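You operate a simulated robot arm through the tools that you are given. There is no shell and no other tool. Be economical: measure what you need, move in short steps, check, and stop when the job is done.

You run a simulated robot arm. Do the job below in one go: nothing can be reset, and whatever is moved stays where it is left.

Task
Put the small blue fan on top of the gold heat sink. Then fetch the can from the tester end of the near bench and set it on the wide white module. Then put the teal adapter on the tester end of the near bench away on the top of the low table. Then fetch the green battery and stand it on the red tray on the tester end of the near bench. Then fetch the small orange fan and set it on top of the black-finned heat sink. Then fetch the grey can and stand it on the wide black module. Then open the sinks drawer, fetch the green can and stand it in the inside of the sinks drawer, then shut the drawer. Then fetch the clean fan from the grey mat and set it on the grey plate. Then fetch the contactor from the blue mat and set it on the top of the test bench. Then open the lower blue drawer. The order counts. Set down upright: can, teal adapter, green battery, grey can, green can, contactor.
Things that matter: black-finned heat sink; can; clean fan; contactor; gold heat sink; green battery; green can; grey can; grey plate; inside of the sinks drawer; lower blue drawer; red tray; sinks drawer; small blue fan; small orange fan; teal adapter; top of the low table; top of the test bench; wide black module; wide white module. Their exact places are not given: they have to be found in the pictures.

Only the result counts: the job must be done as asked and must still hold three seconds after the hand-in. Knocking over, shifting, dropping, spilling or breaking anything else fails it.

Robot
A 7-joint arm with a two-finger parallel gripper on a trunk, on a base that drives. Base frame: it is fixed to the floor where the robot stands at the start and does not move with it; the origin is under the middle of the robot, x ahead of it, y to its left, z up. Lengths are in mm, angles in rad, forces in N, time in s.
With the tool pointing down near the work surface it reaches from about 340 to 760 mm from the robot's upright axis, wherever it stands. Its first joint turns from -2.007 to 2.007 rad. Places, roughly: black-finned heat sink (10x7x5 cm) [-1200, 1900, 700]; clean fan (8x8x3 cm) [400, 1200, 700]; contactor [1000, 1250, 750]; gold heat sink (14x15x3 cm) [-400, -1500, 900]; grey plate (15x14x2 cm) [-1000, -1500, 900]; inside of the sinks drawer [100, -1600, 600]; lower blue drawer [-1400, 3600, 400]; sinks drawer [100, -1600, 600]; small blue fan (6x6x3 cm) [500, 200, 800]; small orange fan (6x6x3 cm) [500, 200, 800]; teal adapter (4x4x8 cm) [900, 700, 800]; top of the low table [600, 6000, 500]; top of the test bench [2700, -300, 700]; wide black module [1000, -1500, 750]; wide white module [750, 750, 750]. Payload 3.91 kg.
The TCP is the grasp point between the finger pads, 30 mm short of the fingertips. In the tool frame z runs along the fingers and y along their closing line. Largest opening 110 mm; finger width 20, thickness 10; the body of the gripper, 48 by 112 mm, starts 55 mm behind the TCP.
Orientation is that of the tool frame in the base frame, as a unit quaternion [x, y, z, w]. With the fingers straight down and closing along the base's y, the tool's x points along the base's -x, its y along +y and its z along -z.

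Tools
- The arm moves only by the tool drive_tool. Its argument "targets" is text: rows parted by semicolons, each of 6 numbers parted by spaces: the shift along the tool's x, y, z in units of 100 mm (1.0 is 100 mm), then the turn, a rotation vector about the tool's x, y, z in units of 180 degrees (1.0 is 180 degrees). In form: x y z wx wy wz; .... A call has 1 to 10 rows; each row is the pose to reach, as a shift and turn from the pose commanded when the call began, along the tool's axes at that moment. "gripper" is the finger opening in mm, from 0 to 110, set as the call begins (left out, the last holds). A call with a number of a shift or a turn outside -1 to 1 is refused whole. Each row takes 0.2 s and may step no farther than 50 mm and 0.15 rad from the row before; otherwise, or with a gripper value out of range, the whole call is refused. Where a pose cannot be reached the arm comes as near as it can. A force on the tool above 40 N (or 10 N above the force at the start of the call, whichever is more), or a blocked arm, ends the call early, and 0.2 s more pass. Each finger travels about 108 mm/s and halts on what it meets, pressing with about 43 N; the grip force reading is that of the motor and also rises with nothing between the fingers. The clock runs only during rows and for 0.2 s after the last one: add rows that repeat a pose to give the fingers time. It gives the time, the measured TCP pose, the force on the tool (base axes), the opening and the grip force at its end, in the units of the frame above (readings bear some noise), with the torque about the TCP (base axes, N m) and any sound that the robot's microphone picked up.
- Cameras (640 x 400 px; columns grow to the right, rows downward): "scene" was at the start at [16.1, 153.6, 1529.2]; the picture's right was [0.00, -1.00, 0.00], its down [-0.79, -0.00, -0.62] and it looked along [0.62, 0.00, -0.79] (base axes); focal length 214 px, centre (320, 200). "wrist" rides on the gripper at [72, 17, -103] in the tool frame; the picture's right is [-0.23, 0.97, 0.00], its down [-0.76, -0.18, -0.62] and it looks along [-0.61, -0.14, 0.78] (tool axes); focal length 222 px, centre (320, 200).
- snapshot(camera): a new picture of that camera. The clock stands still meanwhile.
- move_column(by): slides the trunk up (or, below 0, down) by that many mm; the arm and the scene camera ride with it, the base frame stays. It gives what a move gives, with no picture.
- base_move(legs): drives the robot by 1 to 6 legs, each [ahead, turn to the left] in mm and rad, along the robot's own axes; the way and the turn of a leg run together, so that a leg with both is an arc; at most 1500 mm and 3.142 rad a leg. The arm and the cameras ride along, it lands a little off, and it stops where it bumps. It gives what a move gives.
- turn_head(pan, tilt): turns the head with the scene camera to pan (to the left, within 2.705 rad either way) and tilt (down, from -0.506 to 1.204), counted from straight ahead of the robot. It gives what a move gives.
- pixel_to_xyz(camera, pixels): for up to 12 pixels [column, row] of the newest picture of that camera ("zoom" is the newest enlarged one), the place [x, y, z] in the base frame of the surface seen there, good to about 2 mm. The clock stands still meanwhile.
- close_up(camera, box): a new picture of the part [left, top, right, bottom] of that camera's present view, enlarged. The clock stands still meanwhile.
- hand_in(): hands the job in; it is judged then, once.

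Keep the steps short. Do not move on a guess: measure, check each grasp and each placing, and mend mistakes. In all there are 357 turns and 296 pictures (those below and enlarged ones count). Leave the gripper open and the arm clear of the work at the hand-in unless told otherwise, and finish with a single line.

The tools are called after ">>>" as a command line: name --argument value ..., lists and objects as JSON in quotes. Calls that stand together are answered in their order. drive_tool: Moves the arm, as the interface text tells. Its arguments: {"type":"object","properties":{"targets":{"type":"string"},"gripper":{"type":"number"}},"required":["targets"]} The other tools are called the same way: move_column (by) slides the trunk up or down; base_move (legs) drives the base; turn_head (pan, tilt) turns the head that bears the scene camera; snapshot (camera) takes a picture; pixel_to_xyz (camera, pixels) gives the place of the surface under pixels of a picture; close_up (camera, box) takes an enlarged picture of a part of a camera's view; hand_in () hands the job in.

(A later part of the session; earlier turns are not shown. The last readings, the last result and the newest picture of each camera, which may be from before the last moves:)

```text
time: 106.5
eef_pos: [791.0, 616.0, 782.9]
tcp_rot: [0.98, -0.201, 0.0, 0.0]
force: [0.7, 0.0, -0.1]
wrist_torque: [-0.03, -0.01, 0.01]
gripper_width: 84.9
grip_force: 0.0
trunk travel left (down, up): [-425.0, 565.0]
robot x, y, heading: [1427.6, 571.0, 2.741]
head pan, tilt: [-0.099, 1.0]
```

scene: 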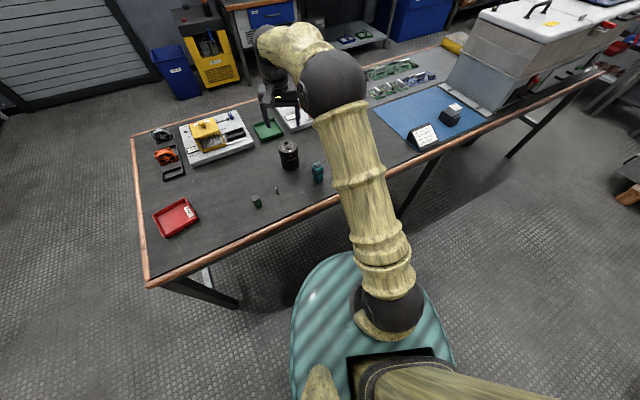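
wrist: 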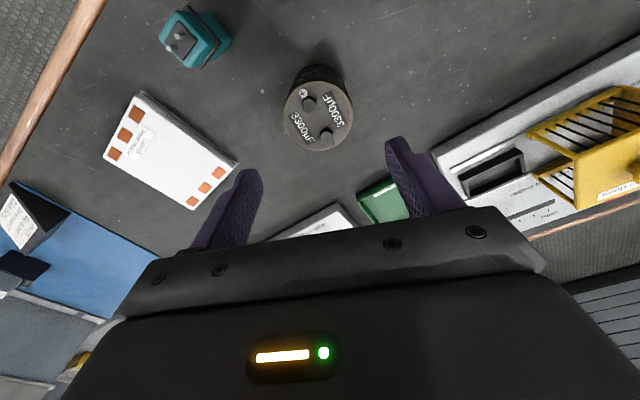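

Centred. Close on the can and lift.

>>> drive_tool --targets "0 0 0 0 0 0; 0 0 0 0 0 0; 0 0 0 0 0 0" --gripper 50

>>> drive_tool --targets "0 0 -0.3 0 0 0; 0 0 -0.7 0 0 0; 0 0 -1 0 0 0"

>>> snapshot --camera "wrist"

```text
time: 107.2
eef_pos: [790.7, 617.0, 783.7]
tcp_rot: [0.979, -0.202, 0.001, 0.0]
force: [0.0, 1.0, 0.9]
wrist_torque: [0.02, 0.05, 0.02]
gripper_width: 69.2
grip_force: 43.2
trunk travel left (down, up): [-425.0, 565.0]
robot x, y, heading: [1430.2, 568.7, 2.739]
head pan, tilt: [-0.099, 1.0]
```

```text
time: 108.0
eef_pos: [788.5, 617.8, 884.4]
tcp_rot: [0.98, -0.201, 0.001, 0.0]
force: [0.5, 0.2, -5.0]
wrist_torque: [-0.03, 0.01, 0.01]
gripper_width: 69.5
grip_force: 43.1
trunk travel left (down, up): [-425.0, 565.0]
robot x, y, heading: [1429.3, 568.1, 2.74]
head pan, tilt: [-0.099, 1.0]
```

```text
256 pictures are left
```

wrist: 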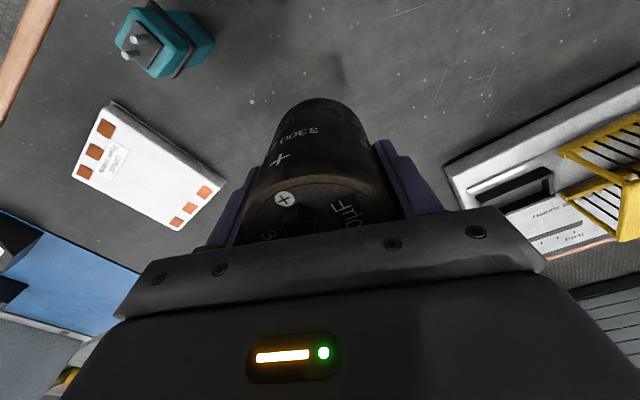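

>>> pixel_to_xyz --camera "wrist" --pixels '[[112, 106], [78, 170], [180, 226], [220, 182], [148, 170]]'

```text
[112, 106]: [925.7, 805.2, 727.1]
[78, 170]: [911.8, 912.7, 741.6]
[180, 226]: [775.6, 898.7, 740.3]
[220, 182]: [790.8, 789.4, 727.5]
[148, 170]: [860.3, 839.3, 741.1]
```

Module centre ≈ (851, 851), top 740. Raise 40, turn base −0.378 to bring the can over it.

>>> move_column --by 40

>>> base_move --legs '[[0, -0.378]]'

>>> snapshot --camera "wrist"

```text
time: 108.9
eef_pos: [787.0, 616.9, 923.3]
tcp_rot: [0.979, -0.202, 0.001, 0.0]
force: [0.7, -0.1, -5.9]
wrist_torque: [0.0, -0.03, 0.04]
gripper_width: 69.4
grip_force: 42.9
trunk travel left (down, up): [-465.0, 525.0]
robot x, y, heading: [1427.8, 571.2, 2.74]
head pan, tilt: [-0.099, 1.0]
```

```text
time: 110.4
eef_pos: [849.5, 851.9, 923.5]
tcp_rot: [0.924, -0.383, 0.0, 0.0]
force: [-0.4, 0.5, -5.6]
wrist_torque: [0.0, 0.0, -0.01]
gripper_width: 69.4
grip_force: 42.6
trunk travel left (down, up): [-465.0, 525.0]
robot x, y, heading: [1425.6, 570.5, 2.355]
head pan, tilt: [-0.099, 1.0]
```

```text
255 pictures are left
```

wrist: 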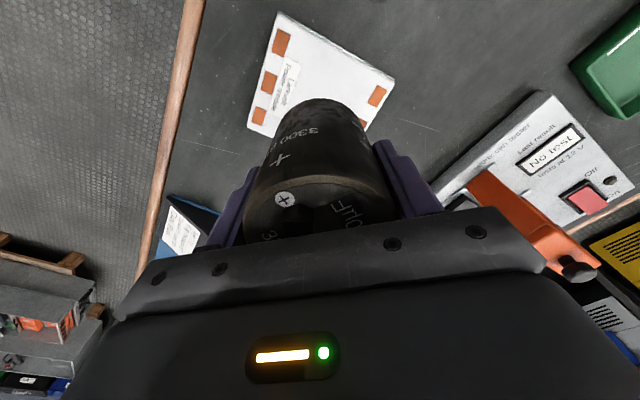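

Over the module. Lower with column 100, then slowly.

>>> move_column --by -100

>>> drive_tool --targets "0 0 0.1 0 0 0; 0 0 0.16 0 0 0; 0 0 0.18 0 0 0; 0 0 0.195 0 0 0; 0 0 0.195 0 0 0"

>>> snapshot --camera "wrist"

```text
time: 111.8
eef_pos: [850.9, 851.9, 823.9]
tcp_rot: [0.924, -0.382, 0.0, 0.0]
force: [-0.4, 0.2, -4.1]
wrist_torque: [0.01, -0.01, 0.01]
gripper_width: 69.3
grip_force: 42.9
trunk travel left (down, up): [-365.0, 625.0]
robot x, y, heading: [1429.6, 569.5, 2.361]
head pan, tilt: [-0.099, 1.0]
```

```text
time: 113.0
eef_pos: [851.1, 852.1, 804.6]
tcp_rot: [0.924, -0.383, 0.0, 0.0]
force: [-0.4, 0.1, -4.3]
wrist_torque: [0.0, -0.04, 0.0]
gripper_width: 69.3
grip_force: 42.7
trunk travel left (down, up): [-365.0, 625.0]
robot x, y, heading: [1431.5, 568.9, 2.356]
head pan, tilt: [-0.099, 1.0]
```

```text
254 pictures are left
```

wrist: 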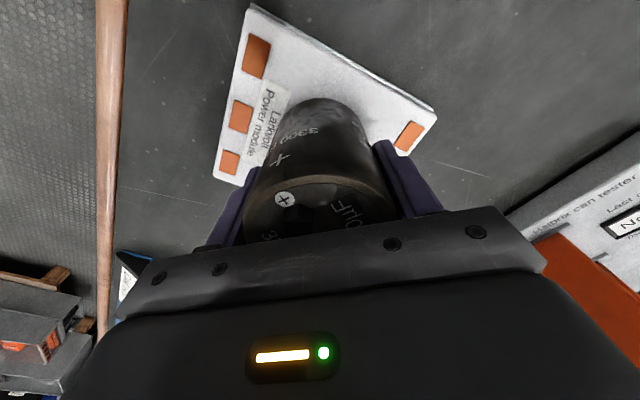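

Still hanging (−4 N). Lower a few mm more in 1 mm steps.

>>> drive_tool --targets "0 0 0.01 0 0 0; 0 0 0.02 0 0 0; 0 0 0.02 0 0 0"

```text
time: 113.8
eef_pos: [851.8, 850.8, 803.2]
tcp_rot: [0.924, -0.383, -0.001, -0.001]
force: [-2.0, 0.9, 3.4]
wrist_torque: [-0.08, -0.13, 0.0]
gripper_width: 69.5
grip_force: 43.5
trunk travel left (down, up): [-365.0, 625.0]
robot x, y, heading: [1429.8, 567.9, 2.353]
head pan, tilt: [-0.099, 1.0]
```

Contact. Release and rise.

>>> drive_tool --targets "0 0 0 0 0 0; 0 0 0 0 0 0; 0 0 0 0 0 0" --gripper 95

>>> drive_tool --targets "0 0 -0.3 0 0 0; 0 0 -0.7 0 0 0; 0 0 -1 0 0 0"

>>> move_column --by 60

>>> snapshot --camera "wrist"

```text
time: 114.6
eef_pos: [850.2, 851.9, 803.4]
tcp_rot: [0.924, -0.383, 0.0, 0.0]
force: [-0.1, 0.2, 0.0]
wrist_torque: [0.02, 0.0, -0.02]
gripper_width: 94.9
grip_force: 0.1
trunk travel left (down, up): [-365.0, 625.0]
robot x, y, heading: [1428.6, 570.2, 2.357]
head pan, tilt: [-0.099, 1.0]
```

```text
time: 115.4
eef_pos: [850.6, 852.1, 903.2]
tcp_rot: [0.924, -0.382, 0.0, 0.0]
force: [-0.2, -0.4, -1.1]
wrist_torque: [0.0, 0.0, -0.02]
gripper_width: 95.0
grip_force: 0.1
trunk travel left (down, up): [-365.0, 625.0]
robot x, y, heading: [1429.2, 567.6, 2.356]
head pan, tilt: [-0.099, 1.0]
```

```text
time: 116.4
eef_pos: [850.2, 850.8, 963.2]
tcp_rot: [0.924, -0.382, 0.0, 0.001]
force: [0.7, 0.8, -0.6]
wrist_torque: [-0.01, 0.01, 0.0]
gripper_width: 95.1
grip_force: 0.1
trunk travel left (down, up): [-425.0, 565.0]
robot x, y, heading: [1427.7, 570.4, 2.357]
head pan, tilt: [-0.099, 1.0]
```

```text
253 pictures are left
```

wrist: 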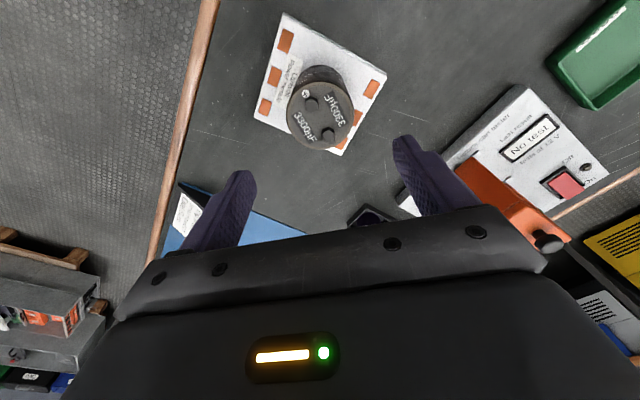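

Can stands on the module. Next the teal adapter at about (900, 681): turn +0.185, back 110.

>>> base_move --legs '[[0, 0.185], [-110, 0]]'

>>> snapshot --camera "wrist"

>>> snapshot --camera "scene"

```text
time: 118.3
eef_pos: [900.6, 679.3, 961.8]
tcp_rot: [0.955, -0.296, 0.0, 0.0]
force: [0.0, 0.1, -0.6]
wrist_torque: [-0.03, -0.03, -0.01]
gripper_width: 95.2
grip_force: 0.1
trunk travel left (down, up): [-425.0, 565.0]
robot x, y, heading: [1519.6, 506.6, 2.546]
head pan, tilt: [-0.099, 1.0]
```

```text
252 pictures are left
```

wrist: 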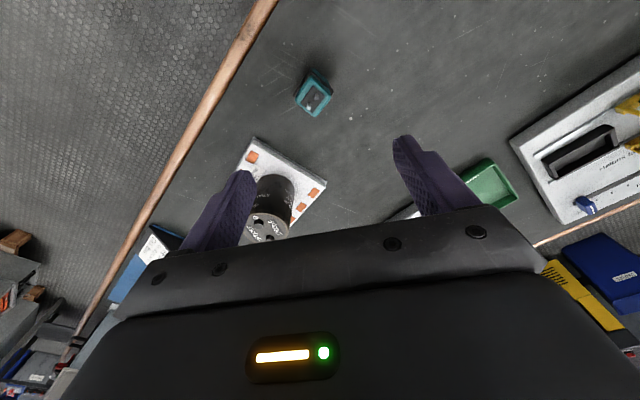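

```text
251 pictures are left
```

scene: 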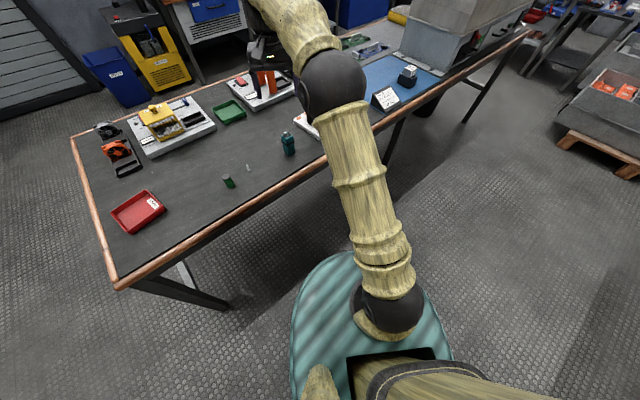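

>>> close_up --camera "wrist" --box '[270, 50, 370, 130]'

>>> close_up --camera "scene" --box '[210, 110, 330, 200]'

```text
5.00 times, centred on (320, 90) of wrist
```

zoom: 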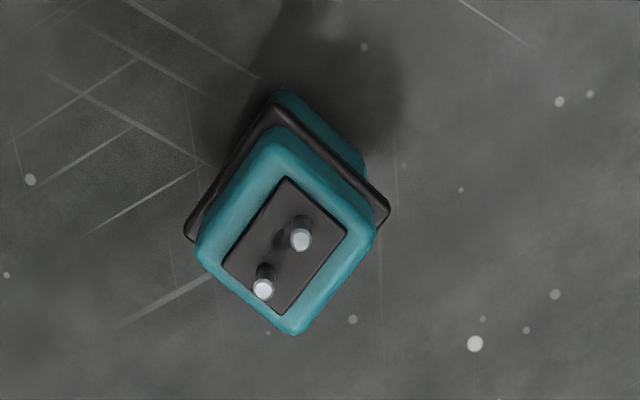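

```text
4.44 times, centred on (270, 155) of scene
```

zoom: 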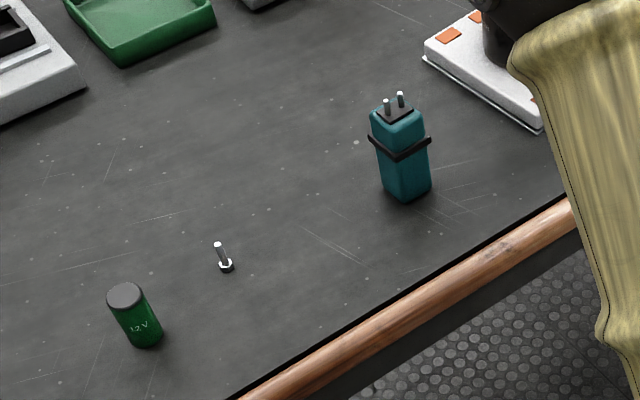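

>>> pixel_to_xyz --camera "wrist" --pixels '[[296.4, 99.5], [314, 115.5], [329.5, 97], [310, 81], [300, 93], [305, 108], [323, 107], [323, 90]]'

>>> pixel_to_xyz --camera "zoom" --pixels '[[124, 297], [143, 344], [225, 265], [408, 150], [390, 165], [402, 195], [425, 185], [110, 300], [138, 295]]'

```text
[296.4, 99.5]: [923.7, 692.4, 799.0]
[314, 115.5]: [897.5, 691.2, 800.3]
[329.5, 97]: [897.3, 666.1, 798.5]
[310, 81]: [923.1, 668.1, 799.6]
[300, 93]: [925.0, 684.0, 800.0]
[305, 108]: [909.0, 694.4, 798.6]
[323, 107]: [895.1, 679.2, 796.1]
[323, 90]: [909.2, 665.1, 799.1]
```

```text
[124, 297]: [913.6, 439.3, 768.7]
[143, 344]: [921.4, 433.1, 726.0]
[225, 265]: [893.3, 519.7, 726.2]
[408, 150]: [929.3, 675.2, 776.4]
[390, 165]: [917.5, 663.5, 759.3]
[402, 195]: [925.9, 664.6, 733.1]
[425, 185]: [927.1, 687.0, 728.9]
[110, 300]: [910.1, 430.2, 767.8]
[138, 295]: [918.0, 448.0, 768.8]
```

Adapter is axis-aligned, centre ≈ (911, 679), ring at z≈776, top 800. Rotate the tool −0.596 rad to square up.

>>> drive_tool --targets "0 0 0 0 0 -0.047; 0 0 0 0 0 -0.094; 0 0 0 0 0 -0.142; 0 0 0 0 0 -0.19; 0 0 0 0 0 -0.19" --gripper 70

>>> move_column --by -75

>>> snapshot --camera "wrist"

```text
time: 119.5
eef_pos: [899.6, 679.9, 962.8]
tcp_rot: [1.0, -0.002, 0.001, 0.0]
force: [-0.6, 0.1, -0.2]
wrist_torque: [0.01, 0.0, 0.05]
gripper_width: 69.8
grip_force: 0.1
trunk travel left (down, up): [-425.0, 565.0]
robot x, y, heading: [1519.2, 509.4, 2.543]
head pan, tilt: [-0.099, 1.0]
```

```text
time: 120.6
eef_pos: [899.5, 679.3, 887.1]
tcp_rot: [1.0, -0.003, 0.002, 0.0]
force: [0.2, -1.2, 0.2]
wrist_torque: [0.01, 0.01, 0.0]
gripper_width: 70.1
grip_force: 0.1
trunk travel left (down, up): [-350.0, 640.0]
robot x, y, heading: [1517.1, 510.1, 2.544]
head pan, tilt: [-0.099, 1.0]
```

```text
248 pictures are left
```

wrist: 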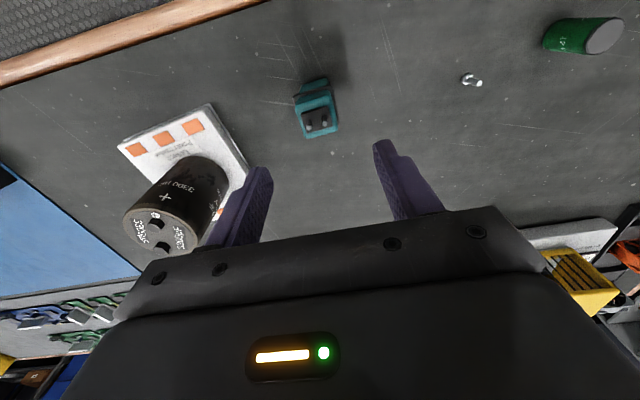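

>>> pixel_to_xyz --camera "wrist" --pixels '[[304, 112], [334, 108], [308, 137], [338, 130], [296, 97], [326, 80]]'

```text
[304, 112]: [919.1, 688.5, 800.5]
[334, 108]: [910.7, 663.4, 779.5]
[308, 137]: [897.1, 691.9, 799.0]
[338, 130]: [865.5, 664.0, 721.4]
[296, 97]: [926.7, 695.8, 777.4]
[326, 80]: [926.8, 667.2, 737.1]
```

>>> drive_tool --targets "0.115 0 0.3 0 0 0; 0.115 0 0.6 0 0 0; 0.115 0 0.78 0 0 0; 0.115 0 0.78 0 0 0"

>>> snapshot --camera "wrist"

```text
time: 121.6
eef_pos: [909.3, 679.5, 808.8]
tcp_rot: [1.0, -0.003, 0.001, 0.0]
force: [-0.9, 1.6, -0.2]
wrist_torque: [-0.02, -0.04, -0.02]
gripper_width: 70.0
grip_force: 0.0
trunk travel left (down, up): [-350.0, 640.0]
robot x, y, heading: [1520.4, 508.3, 2.544]
head pan, tilt: [-0.099, 1.0]
```

```text
247 pictures are left
```

wrist: 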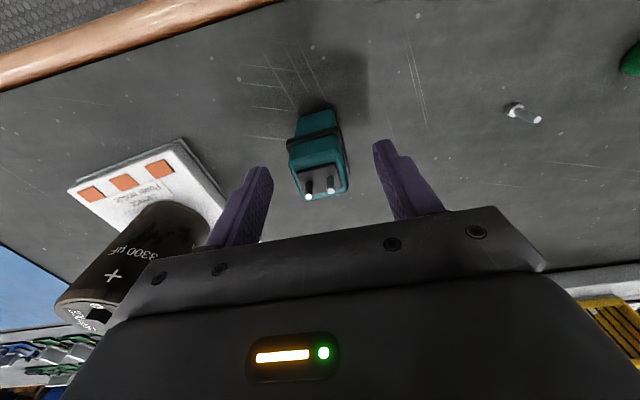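

>>> drive_tool --targets "0 0 0 0 0 0; 0 0 0 0 0 0; 0 0 0 0 0 0" --gripper 20

>>> snapshot --camera "wrist"

```text
time: 122.4
eef_pos: [909.1, 679.4, 808.2]
tcp_rot: [1.0, -0.003, 0.001, 0.0]
force: [1.0, 0.7, 0.7]
wrist_torque: [0.02, 0.01, -0.01]
gripper_width: 31.3
grip_force: 43.1
trunk travel left (down, up): [-350.0, 640.0]
robot x, y, heading: [1519.0, 506.7, 2.547]
head pan, tilt: [-0.099, 1.0]
```

```text
246 pictures are left
```

wrist: 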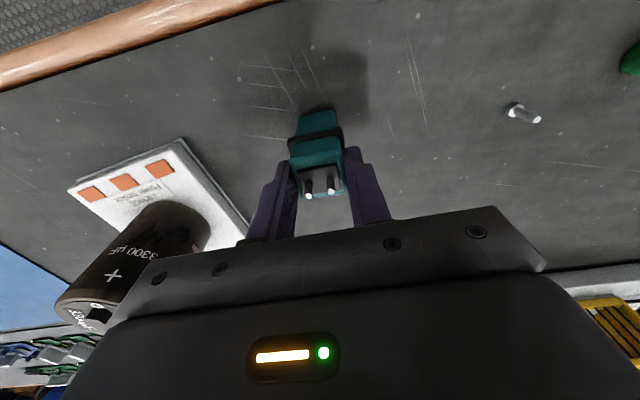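

>>> drive_tool --targets "0 0 -0.3 0 0 0; 0 0 -0.7 0 0 0; 0 0 -1 0 0 0"

>>> move_column --by 100

>>> snapshot --camera "wrist"

```text
time: 123.2
eef_pos: [910.9, 678.6, 911.4]
tcp_rot: [1.0, -0.003, 0.0, -0.001]
force: [-0.2, 0.7, -0.8]
wrist_torque: [-0.01, 0.0, 0.0]
gripper_width: 31.3
grip_force: 43.0
trunk travel left (down, up): [-350.0, 640.0]
robot x, y, heading: [1515.8, 511.1, 2.54]
head pan, tilt: [-0.099, 1.0]
```

```text
time: 124.5
eef_pos: [911.0, 679.3, 1011.0]
tcp_rot: [1.0, -0.004, 0.0, 0.0]
force: [0.5, 0.0, -1.1]
wrist_torque: [-0.02, 0.01, -0.01]
gripper_width: 31.3
grip_force: 42.5
trunk travel left (down, up): [-450.0, 540.0]
robot x, y, heading: [1519.1, 510.2, 2.548]
head pan, tilt: [-0.099, 1.0]
```

```text
245 pictures are left
```

wrist: 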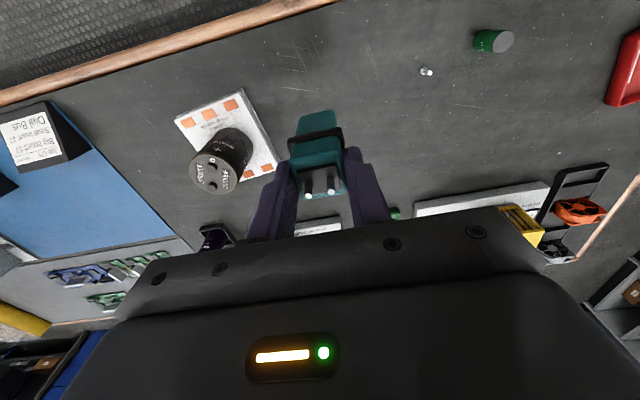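

Adapter held. Back off a little, turn toward +y and look for the route to the low table.

>>> base_move --legs '[[-150, 0], [0, -0.975]]'

>>> turn_head --pan 0.1 --tilt 0.45

>>> snapshot --camera "scene"

```text
time: 128.4
eef_pos: [1439.7, 1019.5, 1011.2]
tcp_rot: [0.884, -0.467, 0.001, 0.0]
force: [-0.1, 0.6, -1.9]
wrist_torque: [-0.03, 0.0, 0.01]
gripper_width: 31.1
grip_force: 42.9
trunk travel left (down, up): [-450.0, 540.0]
robot x, y, heading: [1645.2, 422.7, 1.573]
head pan, tilt: [-0.099, 1.0]
```

```text
time: 129.3
eef_pos: [1439.2, 1021.1, 1010.0]
tcp_rot: [0.884, -0.468, 0.001, 0.001]
force: [0.4, 0.1, -0.8]
wrist_torque: [0.01, 0.0, 0.0]
gripper_width: 31.0
grip_force: 42.5
trunk travel left (down, up): [-450.0, 540.0]
robot x, y, heading: [1646.8, 422.0, 1.571]
head pan, tilt: [0.099, 0.45]
```

```text
244 pictures are left
```

scene: 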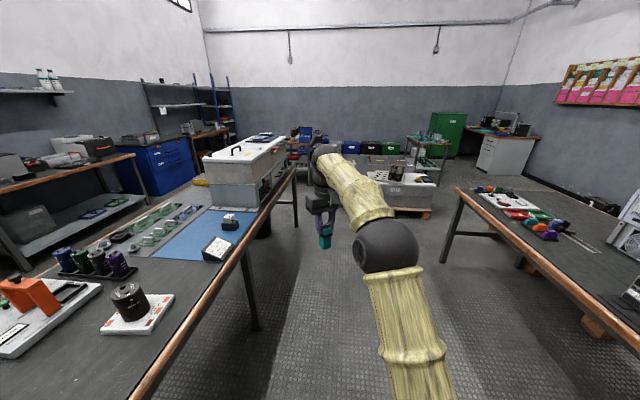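

>>> pixel_to_xyz --camera "scene" --pixels '[[292, 170], [430, 215], [295, 225], [395, 190], [340, 147], [388, 148], [425, 150], [300, 150], [305, 135], [460, 200], [590, 325], [505, 170]]'

>>> close_up --camera "scene" --box '[240, 100, 560, 230]'

```text
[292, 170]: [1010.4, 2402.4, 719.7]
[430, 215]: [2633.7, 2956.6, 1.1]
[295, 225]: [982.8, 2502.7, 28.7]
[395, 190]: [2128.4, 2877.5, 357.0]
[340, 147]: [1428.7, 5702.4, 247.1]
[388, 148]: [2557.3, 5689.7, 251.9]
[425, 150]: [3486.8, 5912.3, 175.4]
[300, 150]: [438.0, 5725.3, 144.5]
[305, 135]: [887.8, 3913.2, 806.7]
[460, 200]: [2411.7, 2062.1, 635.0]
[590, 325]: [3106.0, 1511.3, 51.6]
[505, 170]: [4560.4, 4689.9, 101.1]
```

```text
2.00 times, centred on (400, 165) of scene
```

zoom: 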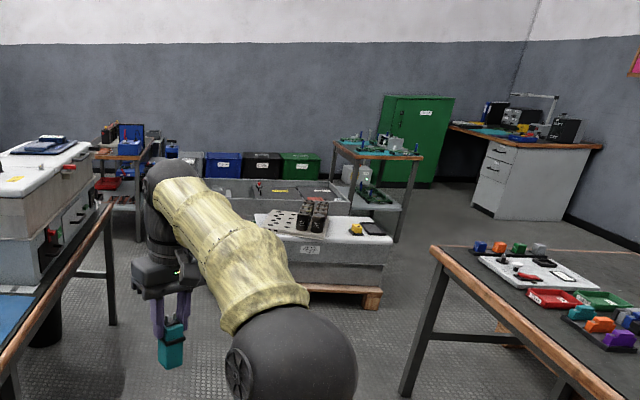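

>>> base_move --legs '[[0, 0.1], [1300, 0], [0, 0.4]]'

>>> turn_head --pan -0.45 --tilt 0.5

>>> snapshot --camera "scene"

```text
time: 137.6
eef_pos: [1029.7, 2136.2, 1011.2]
tcp_rot: [0.97, -0.241, 0.008, -0.008]
force: [7.1, -2.4, 1.5]
wrist_torque: [-0.01, 0.18, 0.26]
gripper_width: 31.0
grip_force: 43.3
trunk travel left (down, up): [-450.0, 540.0]
robot x, y, heading: [1488.2, 1699.8, 2.079]
head pan, tilt: [0.099, 0.45]
stopped in leg 3: the force on the tool passed its limit (the readings are from after the stop); the commanded pose is now the measured one
```

```text
time: 138.5
eef_pos: [1029.9, 2136.3, 1011.3]
tcp_rot: [0.971, -0.241, 0.009, -0.007]
force: [12.6, -1.7, 1.6]
wrist_torque: [0.01, 0.24, 0.32]
gripper_width: 31.1
grip_force: 43.3
trunk travel left (down, up): [-450.0, 540.0]
robot x, y, heading: [1487.8, 1704.1, 2.078]
head pan, tilt: [-0.45, 0.499]
```

```text
242 pictures are left
```

scene: 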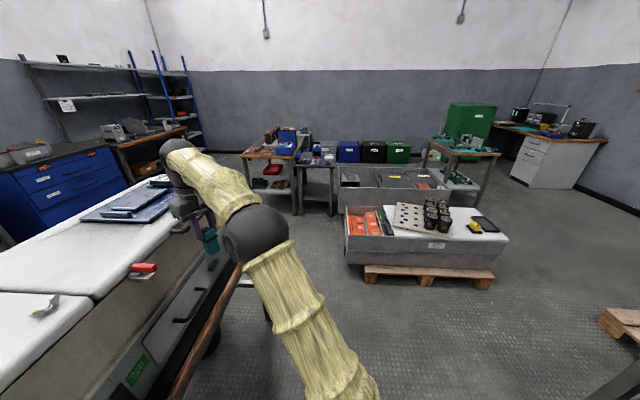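

The tool touched the white box. Turn back right to free it, then check the adapter in the hand.

>>> base_move --legs '[[0, -0.35]]'

>>> snapshot --camera "wrist"

>>> snapshot --camera "scene"

```text
time: 140.0
eef_pos: [1206.9, 2266.8, 1010.1]
tcp_rot: [0.913, -0.407, 0.01, -0.006]
force: [0.2, 0.5, -1.1]
wrist_torque: [0.01, 0.01, -0.02]
gripper_width: 31.2
grip_force: 43.2
trunk travel left (down, up): [-450.0, 540.0]
robot x, y, heading: [1484.3, 1703.3, 1.724]
head pan, tilt: [-0.45, 0.499]
```

```text
241 pictures are left
```

wrist: 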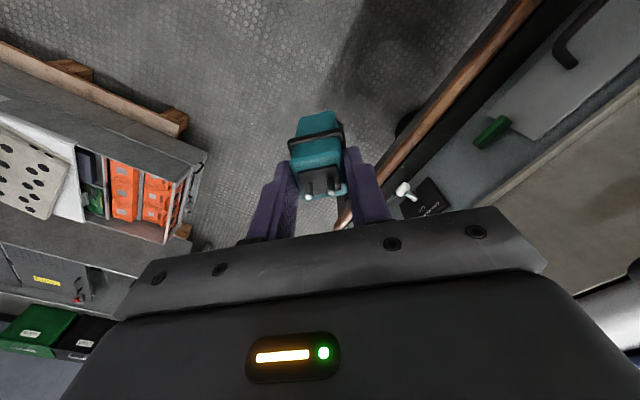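

```text
240 pictures are left
```

scene: 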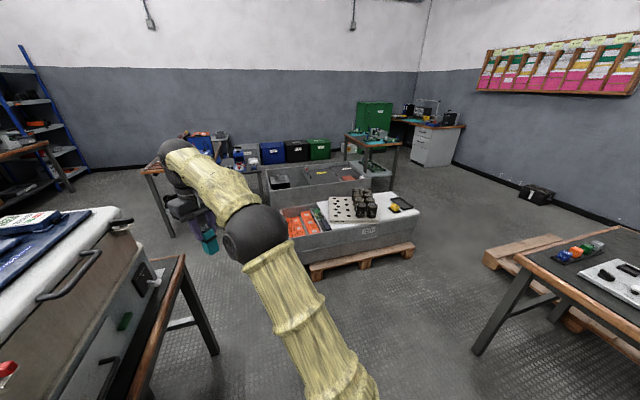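

>>> pixel_to_xyz --camera "scene" --pixels '[[312, 275], [280, 222], [265, 185], [232, 200], [240, 165], [172, 235], [152, 170], [185, 265], [210, 350], [262, 170], [240, 172], [200, 140]]'

>>> close_up --camera "scene" --box '[130, 120, 330, 240]'

```text
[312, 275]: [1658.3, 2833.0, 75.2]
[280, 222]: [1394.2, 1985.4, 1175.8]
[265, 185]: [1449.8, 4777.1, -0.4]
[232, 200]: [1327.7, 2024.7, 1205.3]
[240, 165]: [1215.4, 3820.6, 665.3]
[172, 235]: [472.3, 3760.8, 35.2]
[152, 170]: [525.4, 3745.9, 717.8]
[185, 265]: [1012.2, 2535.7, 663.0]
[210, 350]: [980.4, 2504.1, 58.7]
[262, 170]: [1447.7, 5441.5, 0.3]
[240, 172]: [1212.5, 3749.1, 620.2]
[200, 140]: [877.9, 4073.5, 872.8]
```

```text
3.20 times, centred on (230, 180) of scene
```

zoom: 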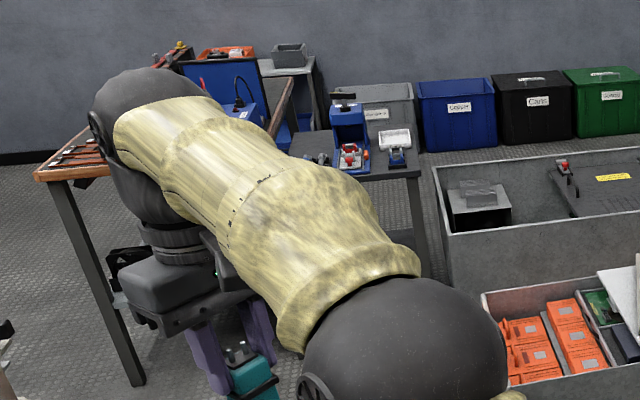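

I need the base's size before squeezing through gaps: look down at it.

>>> turn_head --pan -0.6 --tilt 1.2

>>> snapshot --camera "scene"

```text
time: 141.1
eef_pos: [1205.7, 2267.1, 1010.4]
tcp_rot: [0.913, -0.408, 0.009, -0.006]
force: [-0.2, -0.4, -1.2]
wrist_torque: [-0.02, 0.02, -0.02]
gripper_width: 31.3
grip_force: 43.0
trunk travel left (down, up): [-450.0, 540.0]
robot x, y, heading: [1488.0, 1702.4, 1.728]
head pan, tilt: [-0.6, 1.201]
```

```text
238 pictures are left
```

scene: 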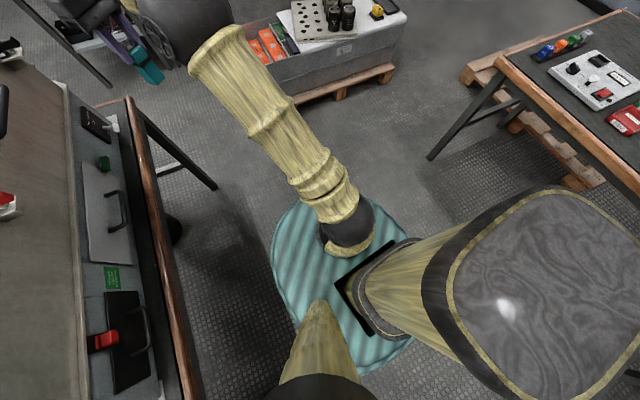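

>>> pixel_to_xyz --camera "scene" --pixels '[[274, 245], [283, 213], [300, 198], [385, 205], [408, 232], [272, 265], [290, 310], [410, 345], [375, 372], [330, 330], [325, 97], [172, 240]]'

```text
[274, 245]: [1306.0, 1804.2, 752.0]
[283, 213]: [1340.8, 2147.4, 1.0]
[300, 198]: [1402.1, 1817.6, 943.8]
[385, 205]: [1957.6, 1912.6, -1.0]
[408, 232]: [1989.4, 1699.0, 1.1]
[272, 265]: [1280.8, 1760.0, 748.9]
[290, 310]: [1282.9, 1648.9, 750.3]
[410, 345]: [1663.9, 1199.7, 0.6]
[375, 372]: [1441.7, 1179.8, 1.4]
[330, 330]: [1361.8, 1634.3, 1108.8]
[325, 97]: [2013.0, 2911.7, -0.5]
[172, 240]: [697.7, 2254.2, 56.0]
```

Torso radius ≈ 210. Raise 150 and drive through the gap, then left between the benches.

>>> move_column --by 150

>>> base_move --legs '[[1450, 0]]'

>>> turn_head --pan 0.9 --tilt 0.6

>>> snapshot --camera "scene"

```text
time: 142.8
eef_pos: [1206.5, 2269.3, 1160.6]
tcp_rot: [0.913, -0.407, 0.008, -0.007]
force: [-0.1, 0.3, -1.0]
wrist_torque: [-0.01, 0.01, -0.06]
gripper_width: 31.2
grip_force: 42.9
trunk travel left (down, up): [-600.0, 390.0]
robot x, y, heading: [1485.8, 1704.3, 1.722]
head pan, tilt: [-0.6, 1.201]
```

```text
time: 148.1
eef_pos: [1038.4, 3302.5, 1160.6]
tcp_rot: [0.914, -0.407, 0.009, -0.005]
force: [0.5, 1.2, -1.1]
wrist_torque: [-0.03, -0.01, 0.0]
gripper_width: 31.4
grip_force: 42.9
trunk travel left (down, up): [-600.0, 390.0]
robot x, y, heading: [1320.5, 2737.1, 1.715]
head pan, tilt: [-0.6, 1.201]
stopped in leg 1: the robot was blocked; the commanded pose is now the measured one
```

```text
time: 149.7
eef_pos: [1039.1, 3301.7, 1161.3]
tcp_rot: [0.914, -0.407, 0.009, -0.007]
force: [-0.2, 0.3, -1.2]
wrist_torque: [-0.01, -0.02, -0.04]
gripper_width: 31.1
grip_force: 42.9
trunk travel left (down, up): [-600.0, 390.0]
robot x, y, heading: [1320.0, 2741.5, 1.714]
head pan, tilt: [0.901, 0.6]
```

```text
237 pictures are left
```

scene: 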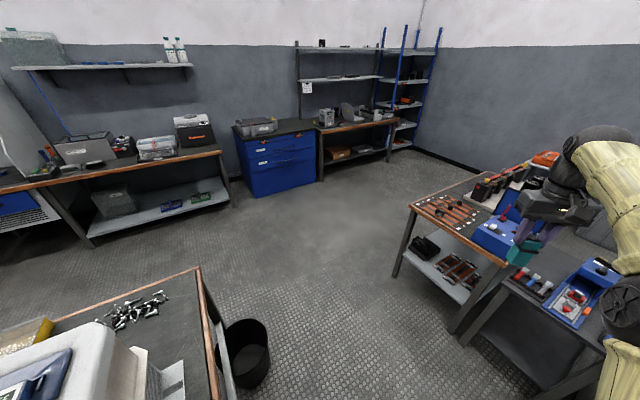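

>>> pixel_to_xyz --camera "scene" --pixels '[[245, 325], [262, 375], [220, 370], [270, 340], [412, 280], [455, 332], [575, 265], [550, 380], [512, 270], [395, 275]]'

>>> turn_head --pan -0.6 --tilt 1.2

>>> snapshot --camera "scene"

```text
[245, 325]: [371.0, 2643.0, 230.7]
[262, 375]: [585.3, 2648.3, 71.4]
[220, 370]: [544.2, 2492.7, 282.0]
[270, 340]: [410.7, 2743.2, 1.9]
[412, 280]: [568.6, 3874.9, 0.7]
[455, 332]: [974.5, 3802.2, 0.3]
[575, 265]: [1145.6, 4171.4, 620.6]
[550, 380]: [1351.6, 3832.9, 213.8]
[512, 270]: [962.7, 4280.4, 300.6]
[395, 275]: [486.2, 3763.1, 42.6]
```

```text
time: 151.2
eef_pos: [1039.7, 3301.4, 1161.2]
tcp_rot: [0.913, -0.407, 0.009, -0.007]
force: [0.4, 0.3, -1.0]
wrist_torque: [-0.04, 0.02, 0.0]
gripper_width: 31.2
grip_force: 43.3
trunk travel left (down, up): [-600.0, 390.0]
robot x, y, heading: [1322.2, 2736.1, 1.713]
head pan, tilt: [-0.6, 1.201]
```

```text
236 pictures are left
```

scene: 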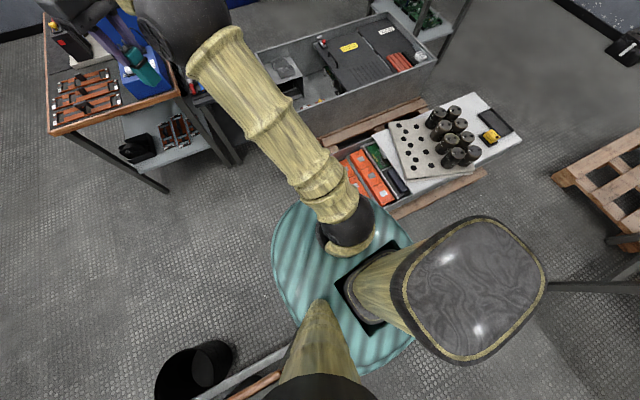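

Pallet is touching on the right. Back off slightly, turn left, go through toward the open floor.

>>> base_move --legs '[[-40, 0], [0, 0.487], [600, 0], [0, 0.94], [950, 0]]'

>>> base_move --legs '[[0, -1.571], [900, 0]]'

>>> turn_head --pan -0.4 --tilt 0.6

>>> snapshot --camera "scene"

```text
time: 153.3
eef_pos: [880.1, 3128.1, 1161.8]
tcp_rot: [0.968, -0.249, 0.006, -0.008]
force: [0.3, 0.5, -0.2]
wrist_torque: [-0.01, 0.0, 0.0]
gripper_width: 30.9
grip_force: 42.9
trunk travel left (down, up): [-600.0, 390.0]
robot x, y, heading: [1332.5, 2688.4, 1.962]
head pan, tilt: [-0.6, 1.201]
stopped in leg 2: the robot was blocked; the commanded pose is now the measured one
```

```text
time: 155.8
eef_pos: [1297.9, 3319.8, 1162.2]
tcp_rot: [0.812, -0.584, 0.009, -0.005]
force: [0.8, -0.6, -0.7]
wrist_torque: [0.01, 0.01, 0.01]
gripper_width: 31.4
grip_force: 42.9
trunk travel left (down, up): [-600.0, 390.0]
robot x, y, heading: [1332.0, 2691.0, 1.219]
head pan, tilt: [-0.6, 1.201]
stopped in leg 1: the robot was blocked; the commanded pose is now the measured one
```

```text
time: 156.8
eef_pos: [1298.6, 3320.0, 1163.1]
tcp_rot: [0.812, -0.584, 0.008, -0.004]
force: [-0.3, 0.0, -2.0]
wrist_torque: [-0.01, -0.03, -0.01]
gripper_width: 31.2
grip_force: 43.3
trunk travel left (down, up): [-600.0, 390.0]
robot x, y, heading: [1330.4, 2696.0, 1.217]
head pan, tilt: [-0.4, 0.6]
```

```text
235 pictures are left
```

scene: 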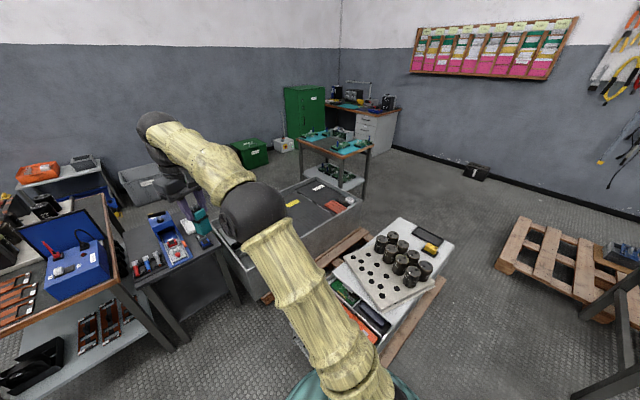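

The base can't rotate freely here, so this gap is too tight. Restore heading and reverse out the way I came.

>>> base_move --legs '[[0, 0.5], [-1100, 0]]'

```text
time: 163.9
eef_pos: [1171.4, 2130.8, 1162.8]
tcp_rot: [0.932, -0.363, 0.007, -0.007]
force: [-0.4, -0.5, -0.5]
wrist_torque: [-0.02, 0.02, -0.01]
gripper_width: 31.1
grip_force: 42.8
trunk travel left (down, up): [-600.0, 390.0]
robot x, y, heading: [1508.1, 1597.5, 1.729]
head pan, tilt: [-0.4, 0.6]
```

>>> base_move --legs '[[0, -0.158], [-1500, 0], [-600, 0], [0, 1.571], [1500, 0], [260, 0]]'

```text
time: 187.3
eef_pos: [-868.7, -741.3, 1160.7]
tcp_rot: [0.942, 0.334, 0.001, -0.009]
force: [0.0, 0.3, -0.2]
wrist_torque: [0.03, 0.01, -0.02]
gripper_width: 31.3
grip_force: 42.9
trunk travel left (down, up): [-600.0, 390.0]
robot x, y, heading: [-291.7, -489.3, -3.132]
head pan, tilt: [-0.4, 0.6]
```

>>> base_move --legs '[[0, -1.58], [1500, 0], [1000, 0]]'

>>> turn_head --pan -0.3 --tilt 0.5

>>> snapshot --camera "scene"

```text
time: 203.4
eef_pos: [-575.6, 2602.6, 1161.6]
tcp_rot: [0.904, -0.428, 0.007, -0.006]
force: [0.5, 0.3, -0.7]
wrist_torque: [-0.01, 0.01, 0.0]
gripper_width: 31.2
grip_force: 43.2
trunk travel left (down, up): [-600.0, 390.0]
robot x, y, heading: [-319.4, 2024.9, 1.585]
head pan, tilt: [-0.4, 0.6]
```

```text
time: 204.1
eef_pos: [-574.9, 2602.0, 1162.9]
tcp_rot: [0.903, -0.429, 0.008, -0.006]
force: [0.0, 0.6, -1.3]
wrist_torque: [-0.02, -0.04, -0.02]
gripper_width: 31.2
grip_force: 43.5
trunk travel left (down, up): [-600.0, 390.0]
robot x, y, heading: [-321.6, 2027.4, 1.584]
head pan, tilt: [-0.3, 0.499]
```

```text
234 pictures are left
```

scene: 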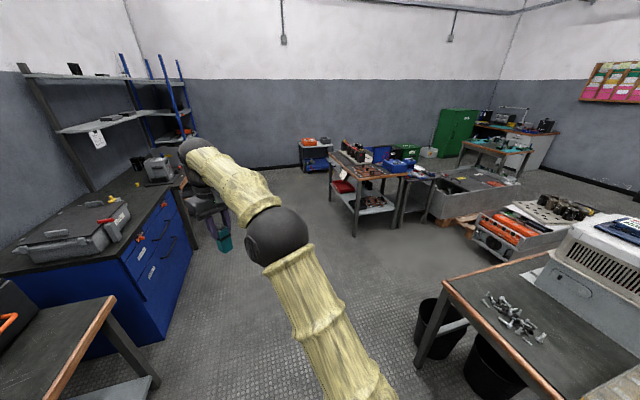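

>>> close_up --camera "scene" --box '[285, 125, 375, 195]'

>>> pixel_to_xyz --camera "scene" --pixels '[[303, 148], [318, 146], [310, 149], [330, 145], [336, 165], [330, 195], [310, 172], [357, 200], [418, 310]]'

```text
5.71 times, centred on (330, 160) of scene
```

zoom: 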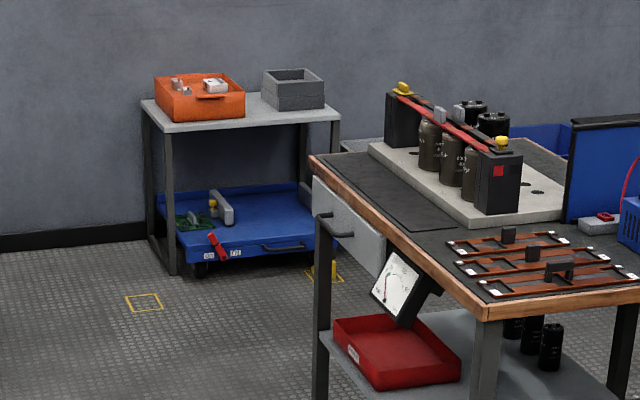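

```text
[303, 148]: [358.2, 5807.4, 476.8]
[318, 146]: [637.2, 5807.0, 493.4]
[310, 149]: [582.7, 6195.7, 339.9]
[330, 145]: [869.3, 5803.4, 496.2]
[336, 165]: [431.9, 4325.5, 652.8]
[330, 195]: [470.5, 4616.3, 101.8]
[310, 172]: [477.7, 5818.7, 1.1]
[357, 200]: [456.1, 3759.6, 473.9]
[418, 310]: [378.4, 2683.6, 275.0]
```

Low table: top ≈ 500, front edge y≈5807, x 340–870, with boxes at the back. Drive near it.

>>> base_move --legs '[[0, -0.17], [1500, 0], [1450, 0]]'

>>> turn_head --pan -0.4 --tilt 0.8

>>> snapshot --camera "scene"

```text
time: 219.2
eef_pos: [-23.6, 5599.7, 1160.6]
tcp_rot: [0.867, -0.499, 0.009, -0.006]
force: [0.9, 0.3, -1.5]
wrist_torque: [-0.02, -0.01, -0.02]
gripper_width: 31.1
grip_force: 42.8
trunk travel left (down, up): [-600.0, 390.0]
robot x, y, heading: [138.2, 4991.8, 1.43]
head pan, tilt: [-0.3, 0.499]
```

```text
time: 220.0
eef_pos: [-23.8, 5599.4, 1163.4]
tcp_rot: [0.867, -0.498, 0.008, -0.006]
force: [-0.2, 0.0, -1.0]
wrist_torque: [-0.02, 0.01, 0.01]
gripper_width: 31.1
grip_force: 42.8
trunk travel left (down, up): [-600.0, 390.0]
robot x, y, heading: [139.4, 4991.5, 1.428]
head pan, tilt: [-0.4, 0.799]
```

```text
232 pictures are left
```

scene: 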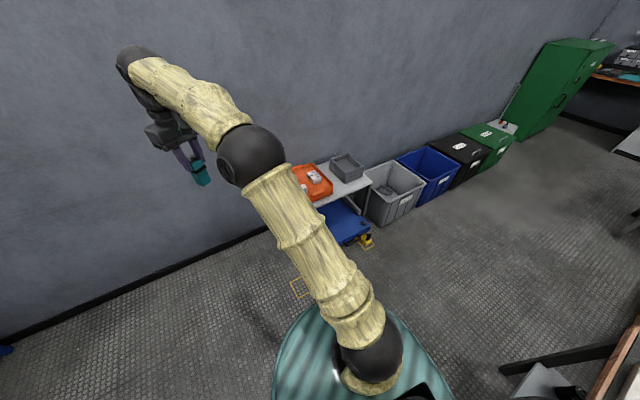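

>>> close_up --camera "scene" --box '[270, 130, 430, 260]'

>>> pixel_to_xyz --camera "scene" --pixels '[[370, 182], [350, 190], [325, 205], [345, 183], [333, 178], [330, 190], [340, 180], [366, 175], [355, 185], [372, 240], [385, 225]]'

```text
3.08 times, centred on (350, 195) of scene
```

zoom: 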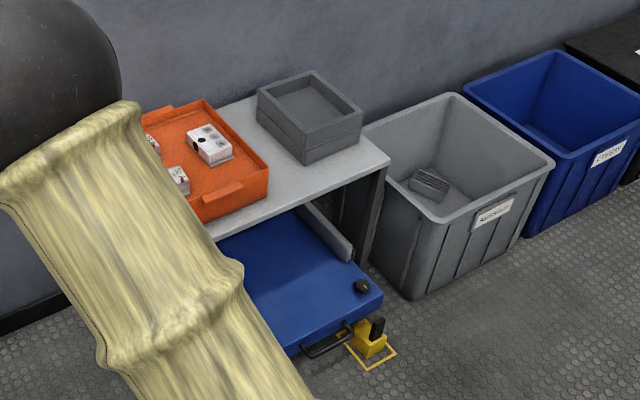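

```text
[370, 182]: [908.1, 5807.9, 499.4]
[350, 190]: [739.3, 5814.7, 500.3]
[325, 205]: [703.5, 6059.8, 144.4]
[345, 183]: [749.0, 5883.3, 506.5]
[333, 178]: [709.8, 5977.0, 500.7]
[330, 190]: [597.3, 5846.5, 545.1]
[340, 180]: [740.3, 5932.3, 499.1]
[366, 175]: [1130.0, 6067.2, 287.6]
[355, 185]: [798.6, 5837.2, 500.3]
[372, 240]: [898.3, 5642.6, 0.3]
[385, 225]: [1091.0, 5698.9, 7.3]
```

>>> pixel_to_xyz --camera "zoom" --pixels '[[266, 190], [268, 168], [300, 163], [310, 180], [275, 200], [345, 160], [290, 170], [362, 140], [280, 150]]'

```text
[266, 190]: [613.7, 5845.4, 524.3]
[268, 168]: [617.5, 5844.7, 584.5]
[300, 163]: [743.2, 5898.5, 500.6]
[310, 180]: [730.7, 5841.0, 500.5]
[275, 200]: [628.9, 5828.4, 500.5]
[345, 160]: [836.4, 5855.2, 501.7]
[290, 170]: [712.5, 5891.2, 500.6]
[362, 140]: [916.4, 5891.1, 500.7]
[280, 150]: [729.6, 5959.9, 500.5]
```

Aim for (690, 5865): clear between the orange box (x<618) and grey bin (x>740, y>5890). Drive to (502, 5187), heading 0.94.

>>> base_move --legs '[[0, -0.936], [413, 0], [0, 0.448]]'

>>> turn_head --pan 0.1 --tilt 0.9

>>> snapshot --camera "scene"

>>> snapshot --camera "wrist"

```text
time: 226.2
eef_pos: [631.6, 5802.0, 1162.2]
tcp_rot: [0.727, -0.687, 0.009, -0.004]
force: [-0.5, 0.3, -1.0]
wrist_torque: [-0.01, 0.04, 0.0]
gripper_width: 30.9
grip_force: 43.0
trunk travel left (down, up): [-600.0, 390.0]
robot x, y, heading: [499.4, 5188.6, 0.963]
head pan, tilt: [-0.4, 0.799]
```

```text
time: 227.2
eef_pos: [631.2, 5803.0, 1161.8]
tcp_rot: [0.726, -0.687, 0.009, -0.004]
force: [0.4, 0.1, -0.7]
wrist_torque: [0.02, 0.0, 0.02]
gripper_width: 31.2
grip_force: 43.8
trunk travel left (down, up): [-600.0, 390.0]
robot x, y, heading: [498.3, 5185.3, 0.956]
head pan, tilt: [0.099, 0.901]
```

```text
230 pictures are left
```

scene: 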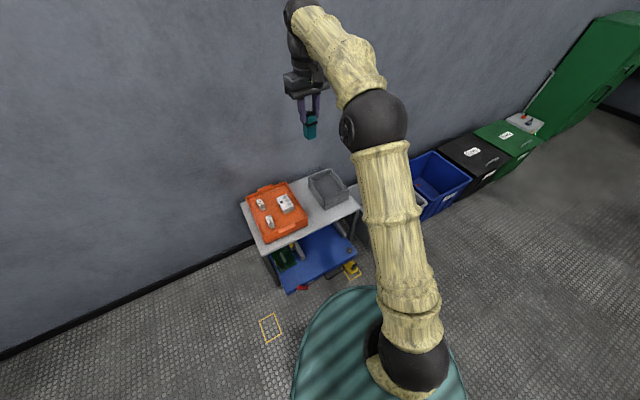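

```text
229 pictures are left
```

wrist: 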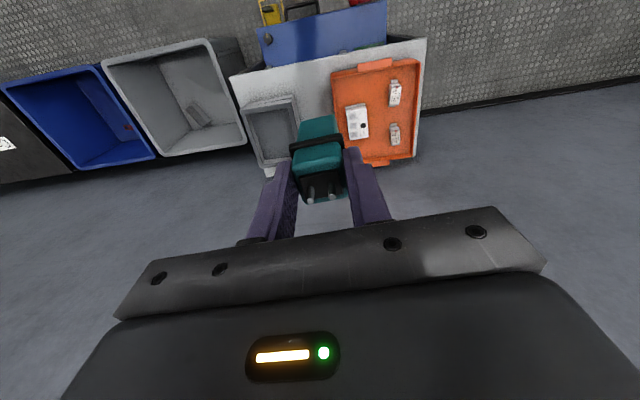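

Held fine; tool tilted ~1°. Correct tilt and shift over (690, 5868).

>>> drive_tool --targets "-0.3 -0.3 0 -0.003 -0.0012 0; -0.63 -0.63 0 -0.0058 -0.0024 0; -0.63 -0.63 0 -0.0058 -0.0024 0"

>>> move_column --by -480

>>> snapshot --camera "wrist"

>>> snapshot --camera "scene"

```text
time: 228.0
eef_pos: [676.7, 5832.5, 1149.6]
tcp_rot: [0.727, -0.687, 0.0, -0.001]
force: [0.3, -0.7, -0.4]
wrist_torque: [0.05, -0.02, 0.01]
gripper_width: 31.0
grip_force: 43.2
out of reach, approached as far as the arm can: row 1, 2, 3
trunk travel left (down, up): [-600.0, 390.0]
robot x, y, heading: [502.0, 5187.4, 0.952]
head pan, tilt: [0.099, 0.901]
```

```text
refused: -480 is not a number from -400 to 400
```

```text
228 pictures are left
```

wrist: 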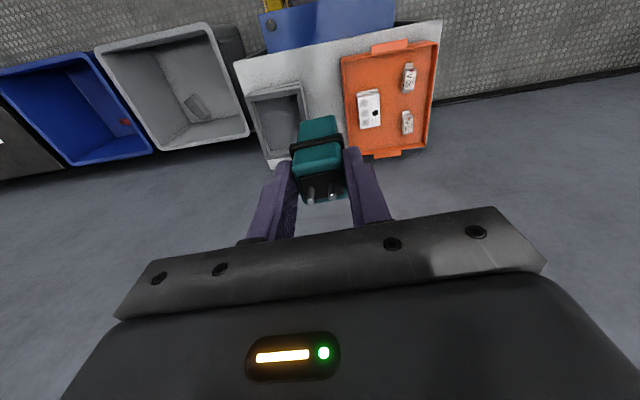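

```text
227 pictures are left
```

scene: 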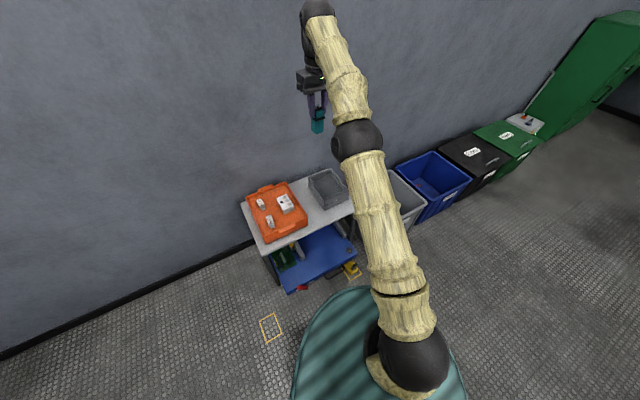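

>>> pixel_to_xyz --camera "wrist" --pixels '[[250, 93], [301, 84], [306, 105], [265, 160], [340, 62], [350, 150], [322, 70], [325, 95], [275, 62]]'

```text
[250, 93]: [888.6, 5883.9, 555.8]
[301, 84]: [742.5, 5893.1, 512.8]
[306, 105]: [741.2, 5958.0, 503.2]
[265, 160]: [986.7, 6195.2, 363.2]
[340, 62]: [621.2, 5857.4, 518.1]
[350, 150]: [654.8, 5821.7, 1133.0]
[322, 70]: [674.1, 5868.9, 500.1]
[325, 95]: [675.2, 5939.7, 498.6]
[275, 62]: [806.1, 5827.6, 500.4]
```

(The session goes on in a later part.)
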